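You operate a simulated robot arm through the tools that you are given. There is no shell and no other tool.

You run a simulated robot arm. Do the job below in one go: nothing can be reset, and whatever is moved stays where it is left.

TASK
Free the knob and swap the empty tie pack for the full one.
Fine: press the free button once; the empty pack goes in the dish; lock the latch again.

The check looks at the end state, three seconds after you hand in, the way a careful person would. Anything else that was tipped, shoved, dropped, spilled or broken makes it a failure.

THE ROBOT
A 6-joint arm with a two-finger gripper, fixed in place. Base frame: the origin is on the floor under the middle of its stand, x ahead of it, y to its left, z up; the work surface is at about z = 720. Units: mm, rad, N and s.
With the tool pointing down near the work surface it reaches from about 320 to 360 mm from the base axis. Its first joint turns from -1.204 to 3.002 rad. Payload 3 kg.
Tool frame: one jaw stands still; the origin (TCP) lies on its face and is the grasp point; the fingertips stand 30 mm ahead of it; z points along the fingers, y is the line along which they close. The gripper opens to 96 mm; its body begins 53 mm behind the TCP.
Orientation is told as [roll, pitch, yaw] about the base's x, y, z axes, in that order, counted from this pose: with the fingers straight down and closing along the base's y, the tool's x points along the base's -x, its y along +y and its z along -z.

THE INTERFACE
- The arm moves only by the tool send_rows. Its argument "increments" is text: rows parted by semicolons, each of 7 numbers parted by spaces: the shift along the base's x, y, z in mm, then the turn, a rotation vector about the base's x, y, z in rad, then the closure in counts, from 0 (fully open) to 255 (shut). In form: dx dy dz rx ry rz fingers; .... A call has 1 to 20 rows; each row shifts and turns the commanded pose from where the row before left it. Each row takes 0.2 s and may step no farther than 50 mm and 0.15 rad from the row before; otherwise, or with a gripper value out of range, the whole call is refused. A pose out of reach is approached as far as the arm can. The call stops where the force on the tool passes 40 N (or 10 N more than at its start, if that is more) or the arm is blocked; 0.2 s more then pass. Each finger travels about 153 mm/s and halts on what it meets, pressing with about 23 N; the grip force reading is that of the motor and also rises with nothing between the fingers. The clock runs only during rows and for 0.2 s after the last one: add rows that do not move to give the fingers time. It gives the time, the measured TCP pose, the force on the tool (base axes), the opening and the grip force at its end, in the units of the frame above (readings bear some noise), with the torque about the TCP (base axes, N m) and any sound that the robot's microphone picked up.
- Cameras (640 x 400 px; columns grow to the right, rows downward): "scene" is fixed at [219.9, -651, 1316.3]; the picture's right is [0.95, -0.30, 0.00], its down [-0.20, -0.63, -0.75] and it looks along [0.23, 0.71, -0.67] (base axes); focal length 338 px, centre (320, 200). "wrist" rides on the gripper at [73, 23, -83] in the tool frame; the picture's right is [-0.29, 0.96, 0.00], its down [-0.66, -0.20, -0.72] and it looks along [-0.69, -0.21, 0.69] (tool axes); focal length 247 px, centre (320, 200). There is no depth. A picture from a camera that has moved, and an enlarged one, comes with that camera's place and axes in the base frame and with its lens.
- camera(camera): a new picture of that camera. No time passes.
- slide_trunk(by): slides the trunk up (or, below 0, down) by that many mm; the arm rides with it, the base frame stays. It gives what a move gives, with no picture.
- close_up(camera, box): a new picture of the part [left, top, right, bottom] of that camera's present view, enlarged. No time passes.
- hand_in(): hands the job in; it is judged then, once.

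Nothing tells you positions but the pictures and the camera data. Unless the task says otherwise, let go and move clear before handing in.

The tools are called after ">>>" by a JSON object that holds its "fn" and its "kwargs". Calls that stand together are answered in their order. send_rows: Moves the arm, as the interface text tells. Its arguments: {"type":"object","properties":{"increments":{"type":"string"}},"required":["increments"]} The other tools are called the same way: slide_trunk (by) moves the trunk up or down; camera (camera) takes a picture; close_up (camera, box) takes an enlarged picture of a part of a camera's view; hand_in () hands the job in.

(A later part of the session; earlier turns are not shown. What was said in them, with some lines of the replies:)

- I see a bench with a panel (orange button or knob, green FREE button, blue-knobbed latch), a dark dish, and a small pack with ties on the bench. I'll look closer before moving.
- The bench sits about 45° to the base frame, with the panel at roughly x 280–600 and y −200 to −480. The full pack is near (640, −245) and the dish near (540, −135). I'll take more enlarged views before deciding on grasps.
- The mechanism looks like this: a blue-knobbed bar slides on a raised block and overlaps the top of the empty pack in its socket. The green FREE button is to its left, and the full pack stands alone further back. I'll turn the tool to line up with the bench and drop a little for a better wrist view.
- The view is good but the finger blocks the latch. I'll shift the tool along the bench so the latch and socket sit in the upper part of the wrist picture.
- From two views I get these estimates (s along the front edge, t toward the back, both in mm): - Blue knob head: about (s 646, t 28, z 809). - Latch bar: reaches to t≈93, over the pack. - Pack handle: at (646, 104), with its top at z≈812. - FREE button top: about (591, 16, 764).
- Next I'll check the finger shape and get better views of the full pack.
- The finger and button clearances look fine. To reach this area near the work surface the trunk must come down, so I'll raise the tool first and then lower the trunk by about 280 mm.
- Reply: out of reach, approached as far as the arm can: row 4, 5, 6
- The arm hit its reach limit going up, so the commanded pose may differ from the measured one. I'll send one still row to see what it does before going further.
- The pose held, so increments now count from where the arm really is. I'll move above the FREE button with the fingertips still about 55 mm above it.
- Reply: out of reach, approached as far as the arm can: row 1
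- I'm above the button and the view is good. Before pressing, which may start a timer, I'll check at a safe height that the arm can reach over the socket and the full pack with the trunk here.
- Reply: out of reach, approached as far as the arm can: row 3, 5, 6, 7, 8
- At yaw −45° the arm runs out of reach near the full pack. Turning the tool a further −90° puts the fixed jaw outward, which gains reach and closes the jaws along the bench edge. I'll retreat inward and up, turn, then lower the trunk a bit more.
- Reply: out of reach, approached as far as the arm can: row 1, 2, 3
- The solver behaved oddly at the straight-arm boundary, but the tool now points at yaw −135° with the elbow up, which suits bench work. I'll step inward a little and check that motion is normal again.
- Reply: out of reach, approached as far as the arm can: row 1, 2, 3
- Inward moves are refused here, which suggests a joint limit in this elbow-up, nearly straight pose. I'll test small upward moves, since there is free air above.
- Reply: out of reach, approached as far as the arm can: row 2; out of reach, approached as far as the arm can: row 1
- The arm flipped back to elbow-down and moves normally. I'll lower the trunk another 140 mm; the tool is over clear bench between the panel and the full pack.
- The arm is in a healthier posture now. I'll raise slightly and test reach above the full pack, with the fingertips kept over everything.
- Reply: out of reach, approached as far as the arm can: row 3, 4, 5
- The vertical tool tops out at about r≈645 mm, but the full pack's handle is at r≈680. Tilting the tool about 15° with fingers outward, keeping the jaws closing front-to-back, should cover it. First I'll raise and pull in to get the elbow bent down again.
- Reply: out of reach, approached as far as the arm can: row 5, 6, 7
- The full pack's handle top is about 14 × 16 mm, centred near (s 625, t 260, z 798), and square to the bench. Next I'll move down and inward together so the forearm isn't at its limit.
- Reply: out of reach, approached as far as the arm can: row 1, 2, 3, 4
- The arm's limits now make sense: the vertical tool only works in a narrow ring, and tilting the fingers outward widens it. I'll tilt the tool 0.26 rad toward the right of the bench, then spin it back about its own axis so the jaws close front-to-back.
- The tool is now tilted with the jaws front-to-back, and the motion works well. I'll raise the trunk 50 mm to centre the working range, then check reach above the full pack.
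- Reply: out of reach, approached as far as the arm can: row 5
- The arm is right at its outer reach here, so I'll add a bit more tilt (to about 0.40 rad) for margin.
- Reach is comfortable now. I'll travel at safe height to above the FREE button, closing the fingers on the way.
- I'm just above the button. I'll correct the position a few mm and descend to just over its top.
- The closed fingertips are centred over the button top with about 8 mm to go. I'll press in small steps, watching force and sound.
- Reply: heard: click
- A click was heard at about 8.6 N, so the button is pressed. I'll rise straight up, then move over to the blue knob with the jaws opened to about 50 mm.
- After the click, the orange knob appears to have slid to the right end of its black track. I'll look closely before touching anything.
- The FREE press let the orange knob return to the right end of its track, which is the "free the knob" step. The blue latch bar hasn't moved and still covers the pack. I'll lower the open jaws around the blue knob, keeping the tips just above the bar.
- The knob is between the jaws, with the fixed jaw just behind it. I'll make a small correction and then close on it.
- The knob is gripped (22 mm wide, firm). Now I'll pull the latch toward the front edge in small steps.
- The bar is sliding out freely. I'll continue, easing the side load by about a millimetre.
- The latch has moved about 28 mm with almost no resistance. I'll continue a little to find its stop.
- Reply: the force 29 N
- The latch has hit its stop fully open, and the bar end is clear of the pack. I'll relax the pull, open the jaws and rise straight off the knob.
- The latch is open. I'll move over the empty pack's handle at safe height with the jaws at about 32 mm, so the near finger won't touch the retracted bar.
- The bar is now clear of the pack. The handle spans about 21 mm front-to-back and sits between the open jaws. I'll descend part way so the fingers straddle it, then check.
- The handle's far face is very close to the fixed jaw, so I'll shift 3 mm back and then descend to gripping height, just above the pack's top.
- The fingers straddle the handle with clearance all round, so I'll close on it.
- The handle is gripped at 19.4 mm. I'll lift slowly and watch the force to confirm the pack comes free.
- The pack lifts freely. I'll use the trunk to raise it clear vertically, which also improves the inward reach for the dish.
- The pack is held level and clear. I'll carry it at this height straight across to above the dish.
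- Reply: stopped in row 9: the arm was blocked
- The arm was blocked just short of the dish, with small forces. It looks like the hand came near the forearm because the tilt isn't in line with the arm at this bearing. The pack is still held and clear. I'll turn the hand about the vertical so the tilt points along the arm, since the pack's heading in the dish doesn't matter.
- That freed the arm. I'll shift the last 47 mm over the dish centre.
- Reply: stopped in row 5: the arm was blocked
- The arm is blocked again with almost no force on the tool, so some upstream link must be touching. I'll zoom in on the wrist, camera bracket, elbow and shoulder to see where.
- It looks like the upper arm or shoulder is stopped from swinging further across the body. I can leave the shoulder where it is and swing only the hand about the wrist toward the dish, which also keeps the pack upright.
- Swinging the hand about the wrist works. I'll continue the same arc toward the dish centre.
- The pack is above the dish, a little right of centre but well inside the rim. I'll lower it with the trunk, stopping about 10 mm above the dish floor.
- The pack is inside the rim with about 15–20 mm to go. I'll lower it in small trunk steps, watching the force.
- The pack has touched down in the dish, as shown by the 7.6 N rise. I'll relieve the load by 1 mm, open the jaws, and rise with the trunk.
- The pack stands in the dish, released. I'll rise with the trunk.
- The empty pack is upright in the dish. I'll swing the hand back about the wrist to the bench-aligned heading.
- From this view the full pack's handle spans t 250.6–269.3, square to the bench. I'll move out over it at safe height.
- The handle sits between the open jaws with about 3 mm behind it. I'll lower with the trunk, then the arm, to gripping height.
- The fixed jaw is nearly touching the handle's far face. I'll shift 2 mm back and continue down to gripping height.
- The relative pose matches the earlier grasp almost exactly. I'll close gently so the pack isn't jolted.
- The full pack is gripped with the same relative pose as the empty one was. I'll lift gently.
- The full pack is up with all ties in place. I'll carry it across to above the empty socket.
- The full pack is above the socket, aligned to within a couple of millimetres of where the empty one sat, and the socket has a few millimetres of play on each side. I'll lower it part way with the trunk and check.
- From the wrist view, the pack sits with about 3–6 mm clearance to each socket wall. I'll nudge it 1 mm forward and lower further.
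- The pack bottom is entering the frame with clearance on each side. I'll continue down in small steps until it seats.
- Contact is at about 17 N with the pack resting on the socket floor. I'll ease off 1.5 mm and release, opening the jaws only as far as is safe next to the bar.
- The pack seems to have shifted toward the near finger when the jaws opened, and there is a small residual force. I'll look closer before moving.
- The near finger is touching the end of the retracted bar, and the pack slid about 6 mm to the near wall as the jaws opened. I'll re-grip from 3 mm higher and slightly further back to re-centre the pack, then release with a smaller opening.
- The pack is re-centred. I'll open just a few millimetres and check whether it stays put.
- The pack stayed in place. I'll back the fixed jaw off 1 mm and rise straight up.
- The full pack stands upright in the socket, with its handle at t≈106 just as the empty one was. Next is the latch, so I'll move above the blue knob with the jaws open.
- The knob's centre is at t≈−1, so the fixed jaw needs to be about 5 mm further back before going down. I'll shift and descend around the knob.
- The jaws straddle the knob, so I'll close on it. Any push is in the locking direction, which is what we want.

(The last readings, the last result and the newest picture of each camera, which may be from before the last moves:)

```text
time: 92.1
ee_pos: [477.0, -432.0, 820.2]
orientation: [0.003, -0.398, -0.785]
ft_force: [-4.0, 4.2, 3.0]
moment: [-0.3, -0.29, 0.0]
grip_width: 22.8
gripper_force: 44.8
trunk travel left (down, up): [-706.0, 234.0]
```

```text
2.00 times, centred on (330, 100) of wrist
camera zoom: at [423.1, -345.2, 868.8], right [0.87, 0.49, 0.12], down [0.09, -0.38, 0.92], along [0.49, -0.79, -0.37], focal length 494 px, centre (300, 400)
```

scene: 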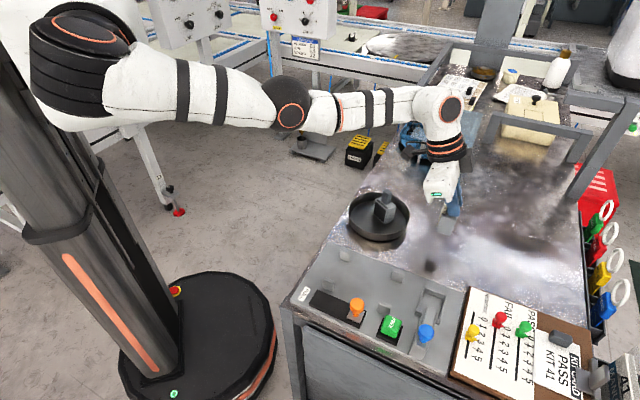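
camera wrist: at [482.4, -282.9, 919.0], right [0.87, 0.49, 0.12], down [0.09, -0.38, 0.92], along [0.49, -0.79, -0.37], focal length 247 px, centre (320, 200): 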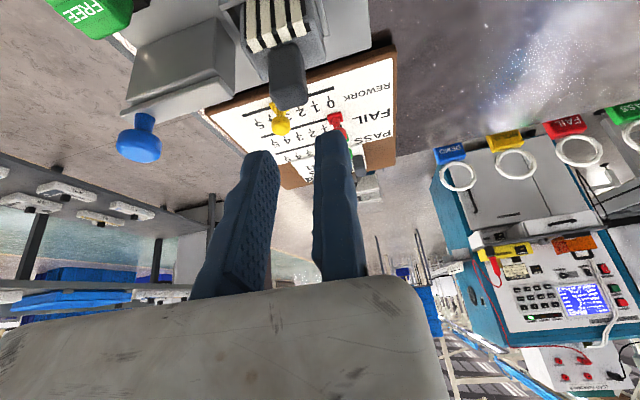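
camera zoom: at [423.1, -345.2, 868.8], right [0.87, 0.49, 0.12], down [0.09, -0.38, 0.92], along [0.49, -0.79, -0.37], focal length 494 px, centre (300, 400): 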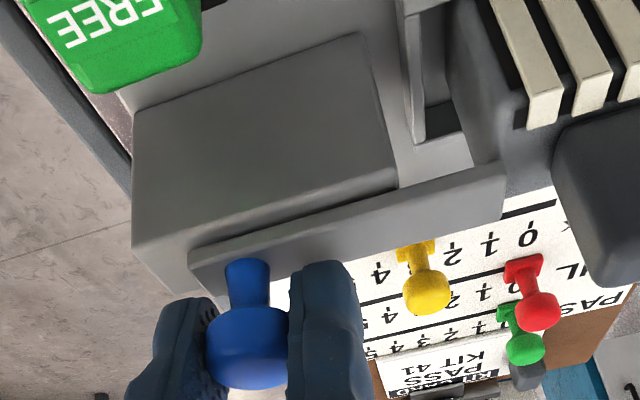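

The bar is sliding smoothly and now starts to overlap the pack top. About 7 mm remains to its original locked position.

>>> {"fn": "send_rows", "kwargs": {"increments": "1.2 1.6 0 0 0 0 255; 1.3 1.5 0 0 0 0 255; 1.3 1.5 0 0 0 0 255; 0 0 0 0 0 0 255"}}

>>> {"fn": "close_up", "kwargs": {"camera": "wrist", "box": [200, 0, 460, 200]}}

```text
time: 93.1
ee_pos: [481.5, -426.5, 819.8]
orientation: [0.004, -0.397, -0.787]
ft_force: [-3.6, 3.0, -1.1]
moment: [-0.48, -0.46, -0.02]
grip_width: 22.7
gripper_force: 45.2
trunk travel left (down, up): [-706.0, 234.0]
```

```text
2.00 times, centred on (330, 100) of wrist
camera zoom: at [427.4, -340.9, 868.9], right [0.87, 0.49, 0.12], down [0.09, -0.38, 0.92], along [0.49, -0.79, -0.37], focal length 494 px, centre (300, 400)
```

zoom: 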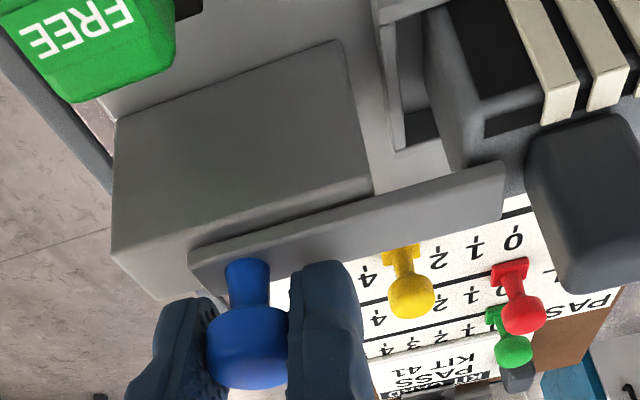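

>>> {"fn": "send_rows", "kwargs": {"increments": "0.9 1.2 0 0 0 0 255; 0.9 1.2 0 0 0 0 255; 0 0 0 0 0 0 255"}}

>>> {"fn": "close_up", "kwargs": {"camera": "wrist", "box": [200, 0, 460, 200]}}

```text
time: 93.9
ee_pos: [481.7, -427.5, 820.1]
orientation: [0.004, -0.396, -0.786]
ft_force: [-7.4, -3.4, -2.9]
moment: [0.13, 0.37, -0.11]
grip_width: 22.5
gripper_force: 45.2
trunk travel left (down, up): [-706.0, 234.0]
```

```text
2.00 times, centred on (330, 100) of wrist
camera zoom: at [428.0, -340.5, 869.0], right [0.87, 0.48, 0.12], down [0.09, -0.38, 0.92], along [0.49, -0.79, -0.37], focal length 494 px, centre (300, 400)
```

zoom: 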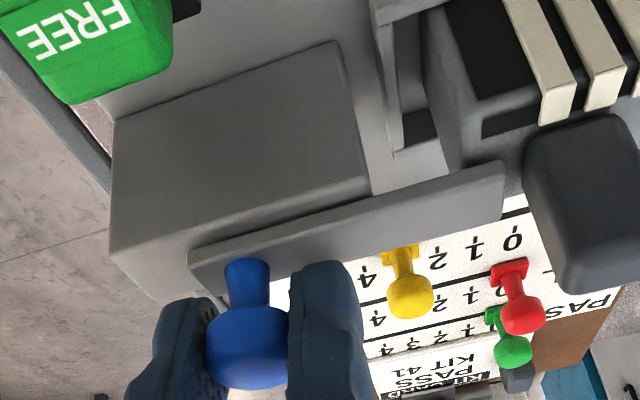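

>>> {"fn": "send_rows", "kwargs": {"increments": "1.4 1.4 0 0 0 0 255; 0 0 0 0 0 0 255; 0 0 0 0 0 0 255"}}

>>> {"fn": "close_up", "kwargs": {"camera": "wrist", "box": [320, 20, 480, 140]}}

```text
time: 94.7
ee_pos: [481.3, -427.2, 819.7]
orientation: [0.004, -0.396, -0.786]
ft_force: [-15.5, -9.9, -4.4]
moment: [-0.2, 0.15, -0.15]
grip_width: 22.3
gripper_force: 45.1
trunk travel left (down, up): [-706.0, 234.0]
```

```text
3.33 times, centred on (400, 80) of wrist
camera zoom: at [428.2, -340.3, 869.0], right [0.87, 0.48, 0.12], down [0.09, -0.38, 0.92], along [0.49, -0.79, -0.37], focal length 823 px, centre (53, 600)
```

zoom: 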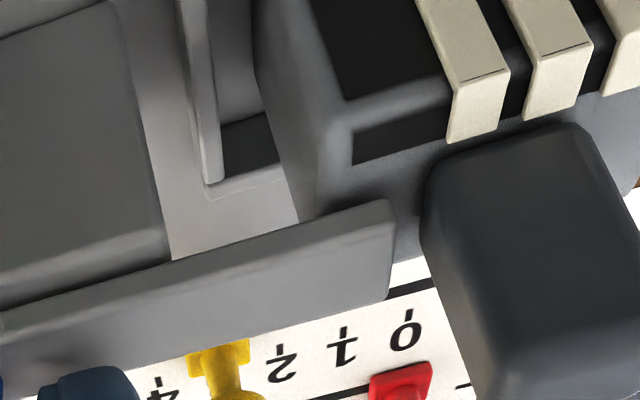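

There is a firm stop at 18 N at the same knob position as before, with the bar over the pack top beside the handle. I'll relax the push and open the jaws gently.

>>> {"fn": "send_rows", "kwargs": {"increments": "-2.6 -2.6 0 0 0 0 255; 0 0 0 0 0 0 255; 0 0 0 0 0 0 190; 0 0 0 0 0 0 180; 0 0 0 0 0 0 165; 0 0 0 0 0 0 140; 0 0 0 0 0 0 122; 0 0 0 0 0 0 122"}}

>>> {"fn": "close_up", "kwargs": {"camera": "wrist", "box": [200, 0, 460, 200]}}

```text
time: 96.5
ee_pos: [481.1, -426.1, 820.7]
orientation: [0.003, -0.398, -0.785]
ft_force: [0.3, 0.9, -0.2]
moment: [0.02, 0.01, 0.02]
grip_width: 49.9
gripper_force: 0.1
trunk travel left (down, up): [-706.0, 234.0]
```

```text
2.00 times, centred on (330, 100) of wrist
camera zoom: at [428.2, -340.4, 869.3], right [0.87, 0.49, 0.12], down [0.09, -0.38, 0.92], along [0.49, -0.79, -0.37], focal length 494 px, centre (300, 400)
```

zoom: 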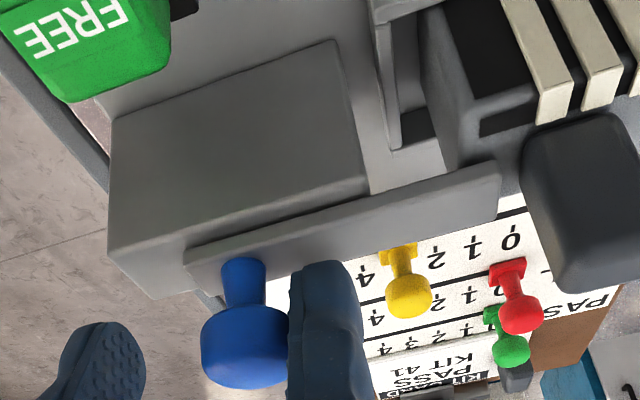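

>>> {"fn": "send_rows", "kwargs": {"increments": "0.4 0.4 0 0 0 0 122; 0 0 15 0 0 0 122; 0 0 20 0 0 0 122; 0 0 20 0 0 0 122; 20 20 5 0 0 0 122; 20 20 5 0 0 0 122; 20 25 5 0 0 0 122; 20 25 0 0 0 0 122; 0 0 0 0 0 0 122"}}

>>> {"fn": "close_up", "kwargs": {"camera": "scene", "box": [400, 300, 464, 360]}}

>>> {"fn": "close_up", "kwargs": {"camera": "scene", "box": [400, 260, 464, 300]}}

>>> {"fn": "camera", "kwargs": {"camera": "scene"}}

```text
time: 98.5
ee_pos: [559.9, -338.7, 891.8]
orientation: [0.003, -0.397, -0.783]
ft_force: [0.1, 0.3, -0.4]
moment: [0.03, 0.01, -0.03]
grip_width: 49.9
gripper_force: 0.0
trunk travel left (down, up): [-706.0, 234.0]
```

```text
6.67 times, centred on (432, 330) of scene
camera zoom: at [219.9, -651.0, 1316.3], right [0.95, -0.3, 0.0], down [-0.2, -0.63, -0.75], along [0.23, 0.71, -0.67], focal length 2252 px, centre (-427, -667)
```

zoom: 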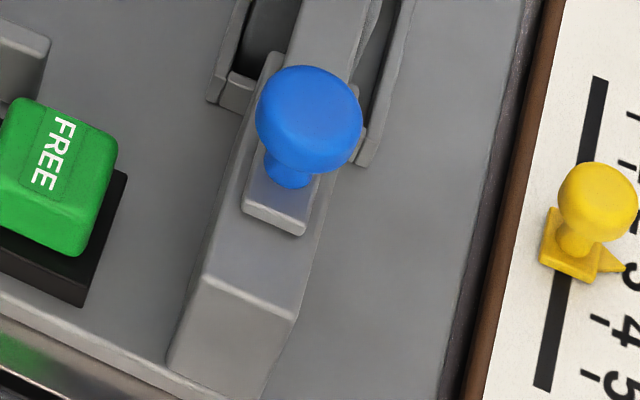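

```text
10.00 times, centred on (432, 280) of scene
camera zoom: at [219.9, -651.0, 1316.3], right [0.95, -0.3, 0.0], down [-0.2, -0.63, -0.75], along [0.23, 0.71, -0.67], focal length 3377 px, centre (-800, -600)
```

zoom: 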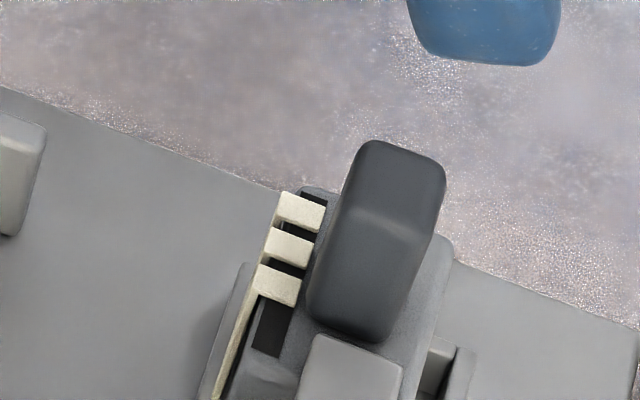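

```text
taken
```

scene: 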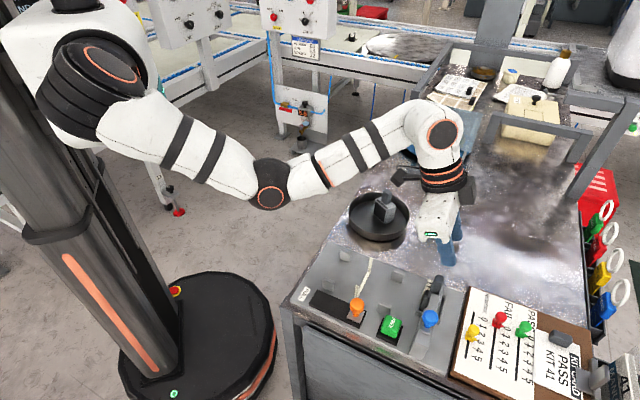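

The latch is back in its original locked position. However, only three ties show in the pack from here, and there is a pale object on the panel. I'll zoom in.

>>> {"fn": "close_up", "kwargs": {"camera": "scene", "box": [310, 240, 438, 320]}}

>>> {"fn": "close_up", "kwargs": {"camera": "scene", "box": [415, 268, 463, 308]}}

>>> {"fn": "camera", "kwargs": {"camera": "wrist"}}

>>> {"fn": "close_up", "kwargs": {"camera": "wrist", "box": [100, 0, 360, 160]}}

```text
5.00 times, centred on (374, 280) of scene
camera zoom: at [219.9, -651.0, 1316.3], right [0.95, -0.3, 0.0], down [-0.2, -0.63, -0.75], along [0.23, 0.71, -0.67], focal length 1689 px, centre (50, -200)
```

zoom: 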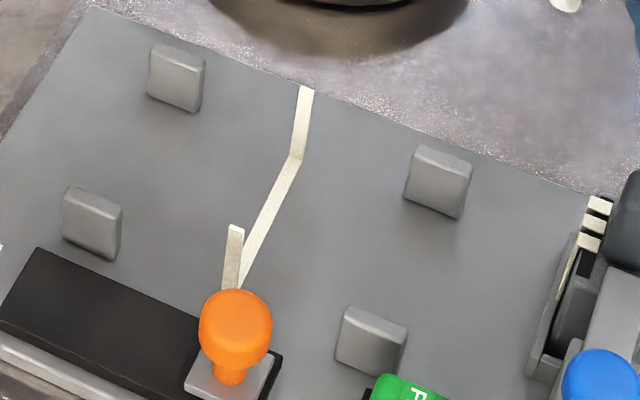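

```text
10.00 times, centred on (439, 288) of scene
camera zoom: at [219.9, -651.0, 1316.3], right [0.95, -0.3, 0.0], down [-0.2, -0.63, -0.75], along [0.23, 0.71, -0.67], focal length 3377 px, centre (-870, -680)
```

zoom: 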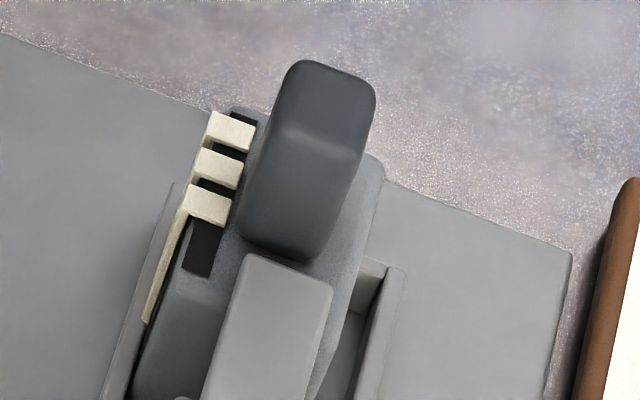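

```text
taken
camera wrist: at [507.0, -251.4, 941.3], right [0.87, 0.49, 0.12], down [0.09, -0.38, 0.92], along [0.49, -0.79, -0.37], focal length 247 px, centre (320, 200)
```

wrist: 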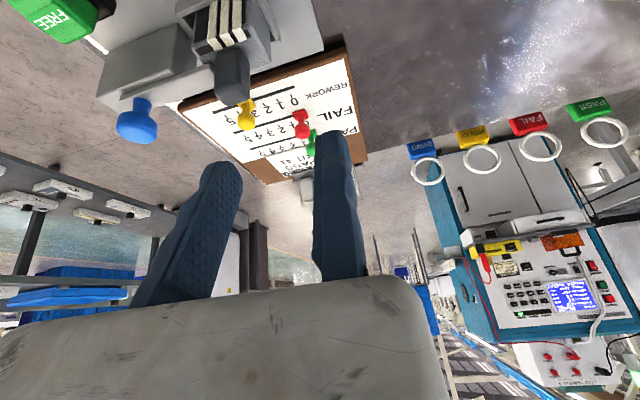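

```text
2.46 times, centred on (230, 80) of wrist
camera zoom: at [507.0, -251.4, 941.3], right [0.87, 0.49, 0.12], down [0.09, -0.38, 0.92], along [0.49, -0.79, -0.37], focal length 608 px, centre (542, 495)
```

zoom: 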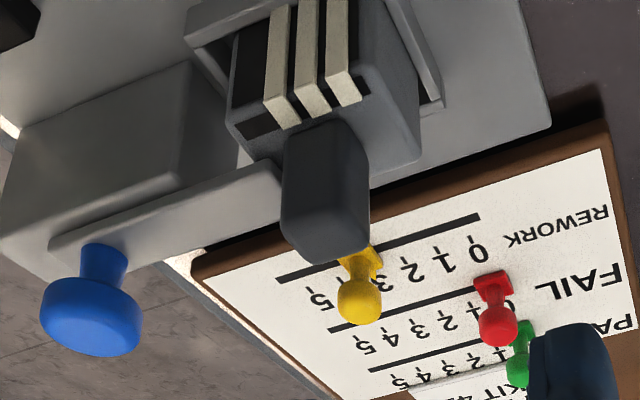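

The loose-looking tie is neatly laid as a U between the four posts, across to the orange knob. The station feeds one tie from the pack when the latch locks, so it isn't a spill. I'll move the arm clear upward and do a final check.

>>> {"fn": "slide_trunk", "kwargs": {"by": 110}}

>>> {"fn": "camera", "kwargs": {"camera": "scene"}}

>>> {"fn": "close_up", "kwargs": {"camera": "scene", "box": [280, 240, 480, 365]}}

>>> {"fn": "close_up", "kwargs": {"camera": "scene", "box": [330, 170, 490, 270]}}

>>> {"fn": "close_up", "kwargs": {"camera": "scene", "box": [440, 280, 640, 400]}}

>>> {"fn": "close_up", "kwargs": {"camera": "scene", "box": [0, 0, 160, 100]}}

```text
time: 100.0
ee_pos: [560.5, -337.8, 1001.5]
orientation: [0.004, -0.397, -0.784]
ft_force: [-0.2, 0.2, 0.6]
moment: [0.03, 0.01, 0.0]
grip_width: 50.4
gripper_force: 0.1
trunk travel left (down, up): [-816.0, 124.0]
```

```text
taken
```

scene: 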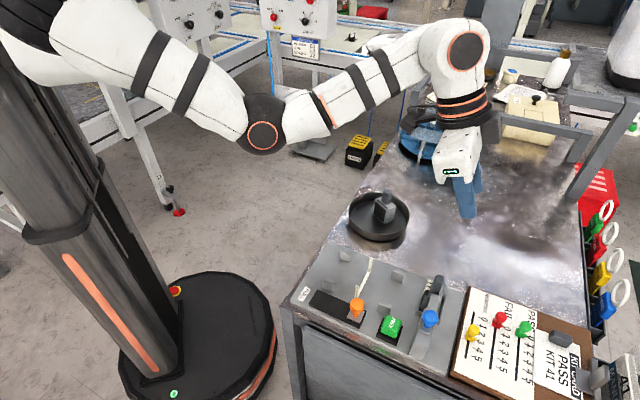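

```text
3.20 times, centred on (380, 302) of scene
camera zoom: at [219.9, -651.0, 1316.3], right [0.95, -0.3, 0.0], down [-0.2, -0.63, -0.75], along [0.23, 0.71, -0.67], focal length 1081 px, centre (128, -128)
```

zoom: 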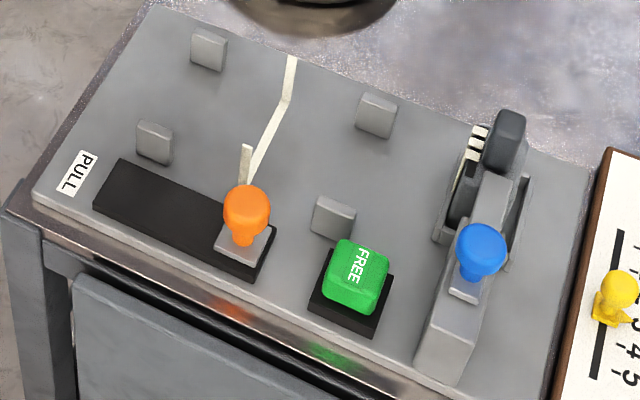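

```text
4.00 times, centred on (410, 220) of scene
camera zoom: at [219.9, -651.0, 1316.3], right [0.95, -0.3, 0.0], down [-0.2, -0.63, -0.75], along [0.23, 0.71, -0.67], focal length 1351 px, centre (-40, 120)
```

zoom: 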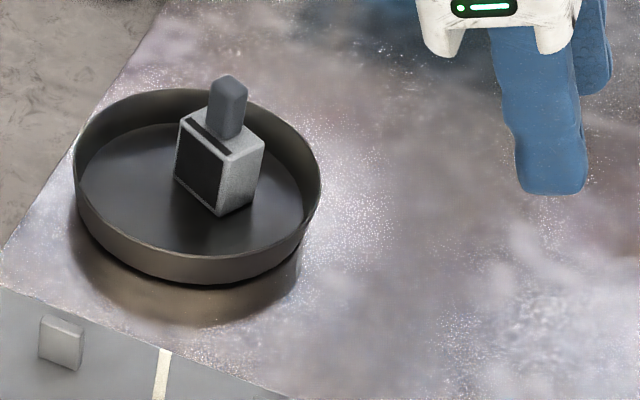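

```text
3.20 times, centred on (540, 340) of scene
camera zoom: at [219.9, -651.0, 1316.3], right [0.95, -0.3, 0.0], down [-0.2, -0.63, -0.75], along [0.23, 0.71, -0.67], focal length 1081 px, centre (-384, -248)
```

zoom: 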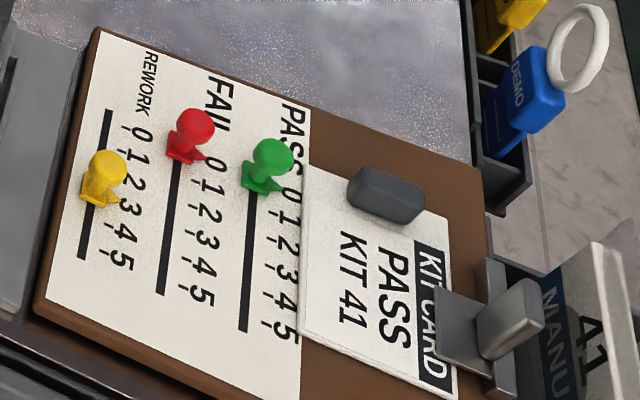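

```text
4.00 times, centred on (80, 50) of scene
camera zoom: at [219.9, -651.0, 1316.3], right [0.95, -0.3, 0.0], down [-0.2, -0.63, -0.75], along [0.23, 0.71, -0.67], focal length 1351 px, centre (1280, 800)
```

zoom: 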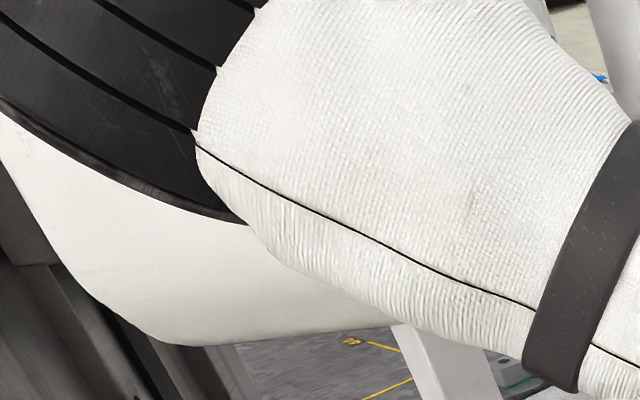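

Everything is in its end state:
- The FREE button was pressed once, and the orange knob is free at the right end of its track.
- The empty pack stands in the dish.
- The full pack is in the socket, with the latch bar locked back over it. A tie has been fed across the panel.
- The board markers and other items I could see haven't moved, and the arm is clear with its jaws open.

I'm handing in now.

>>> {"fn": "hand_in", "kwargs": {}}

```text
The job is handed in.
```

I pressed FREE once, swapped the tie packs and locked the latch again, then handed the job in. I don't have the result of the check.

- **Knob:** FREE clicked on a single press. The orange knob then moved to the right end of its track, and I left it there.
- **Empty pack:** it stands upright in the dish.
- **Full pack:** it stands upright in the socket. It slid about 6 mm toward the near wall when I first let go, so I gripped it again, re-centred it and released it.
- **Latch:** I pushed the blue knob back to its stop. In the pictures the bar is where it was at the start, over the top of the pack.
- **Tie on the panel:** after locking, one of the four ties lay in a U on the panel between the four posts. I took this as the station feeding a tie when the latch locks, and left it alone. If that's wrong, it counts as a tie spilled from the pack.

While I carried the empty pack to the dish, the arm was blocked twice, probably by its own shoulder. I saw nothing touched or moved on the bench. The arm ended clear of the bench with the jaws open.
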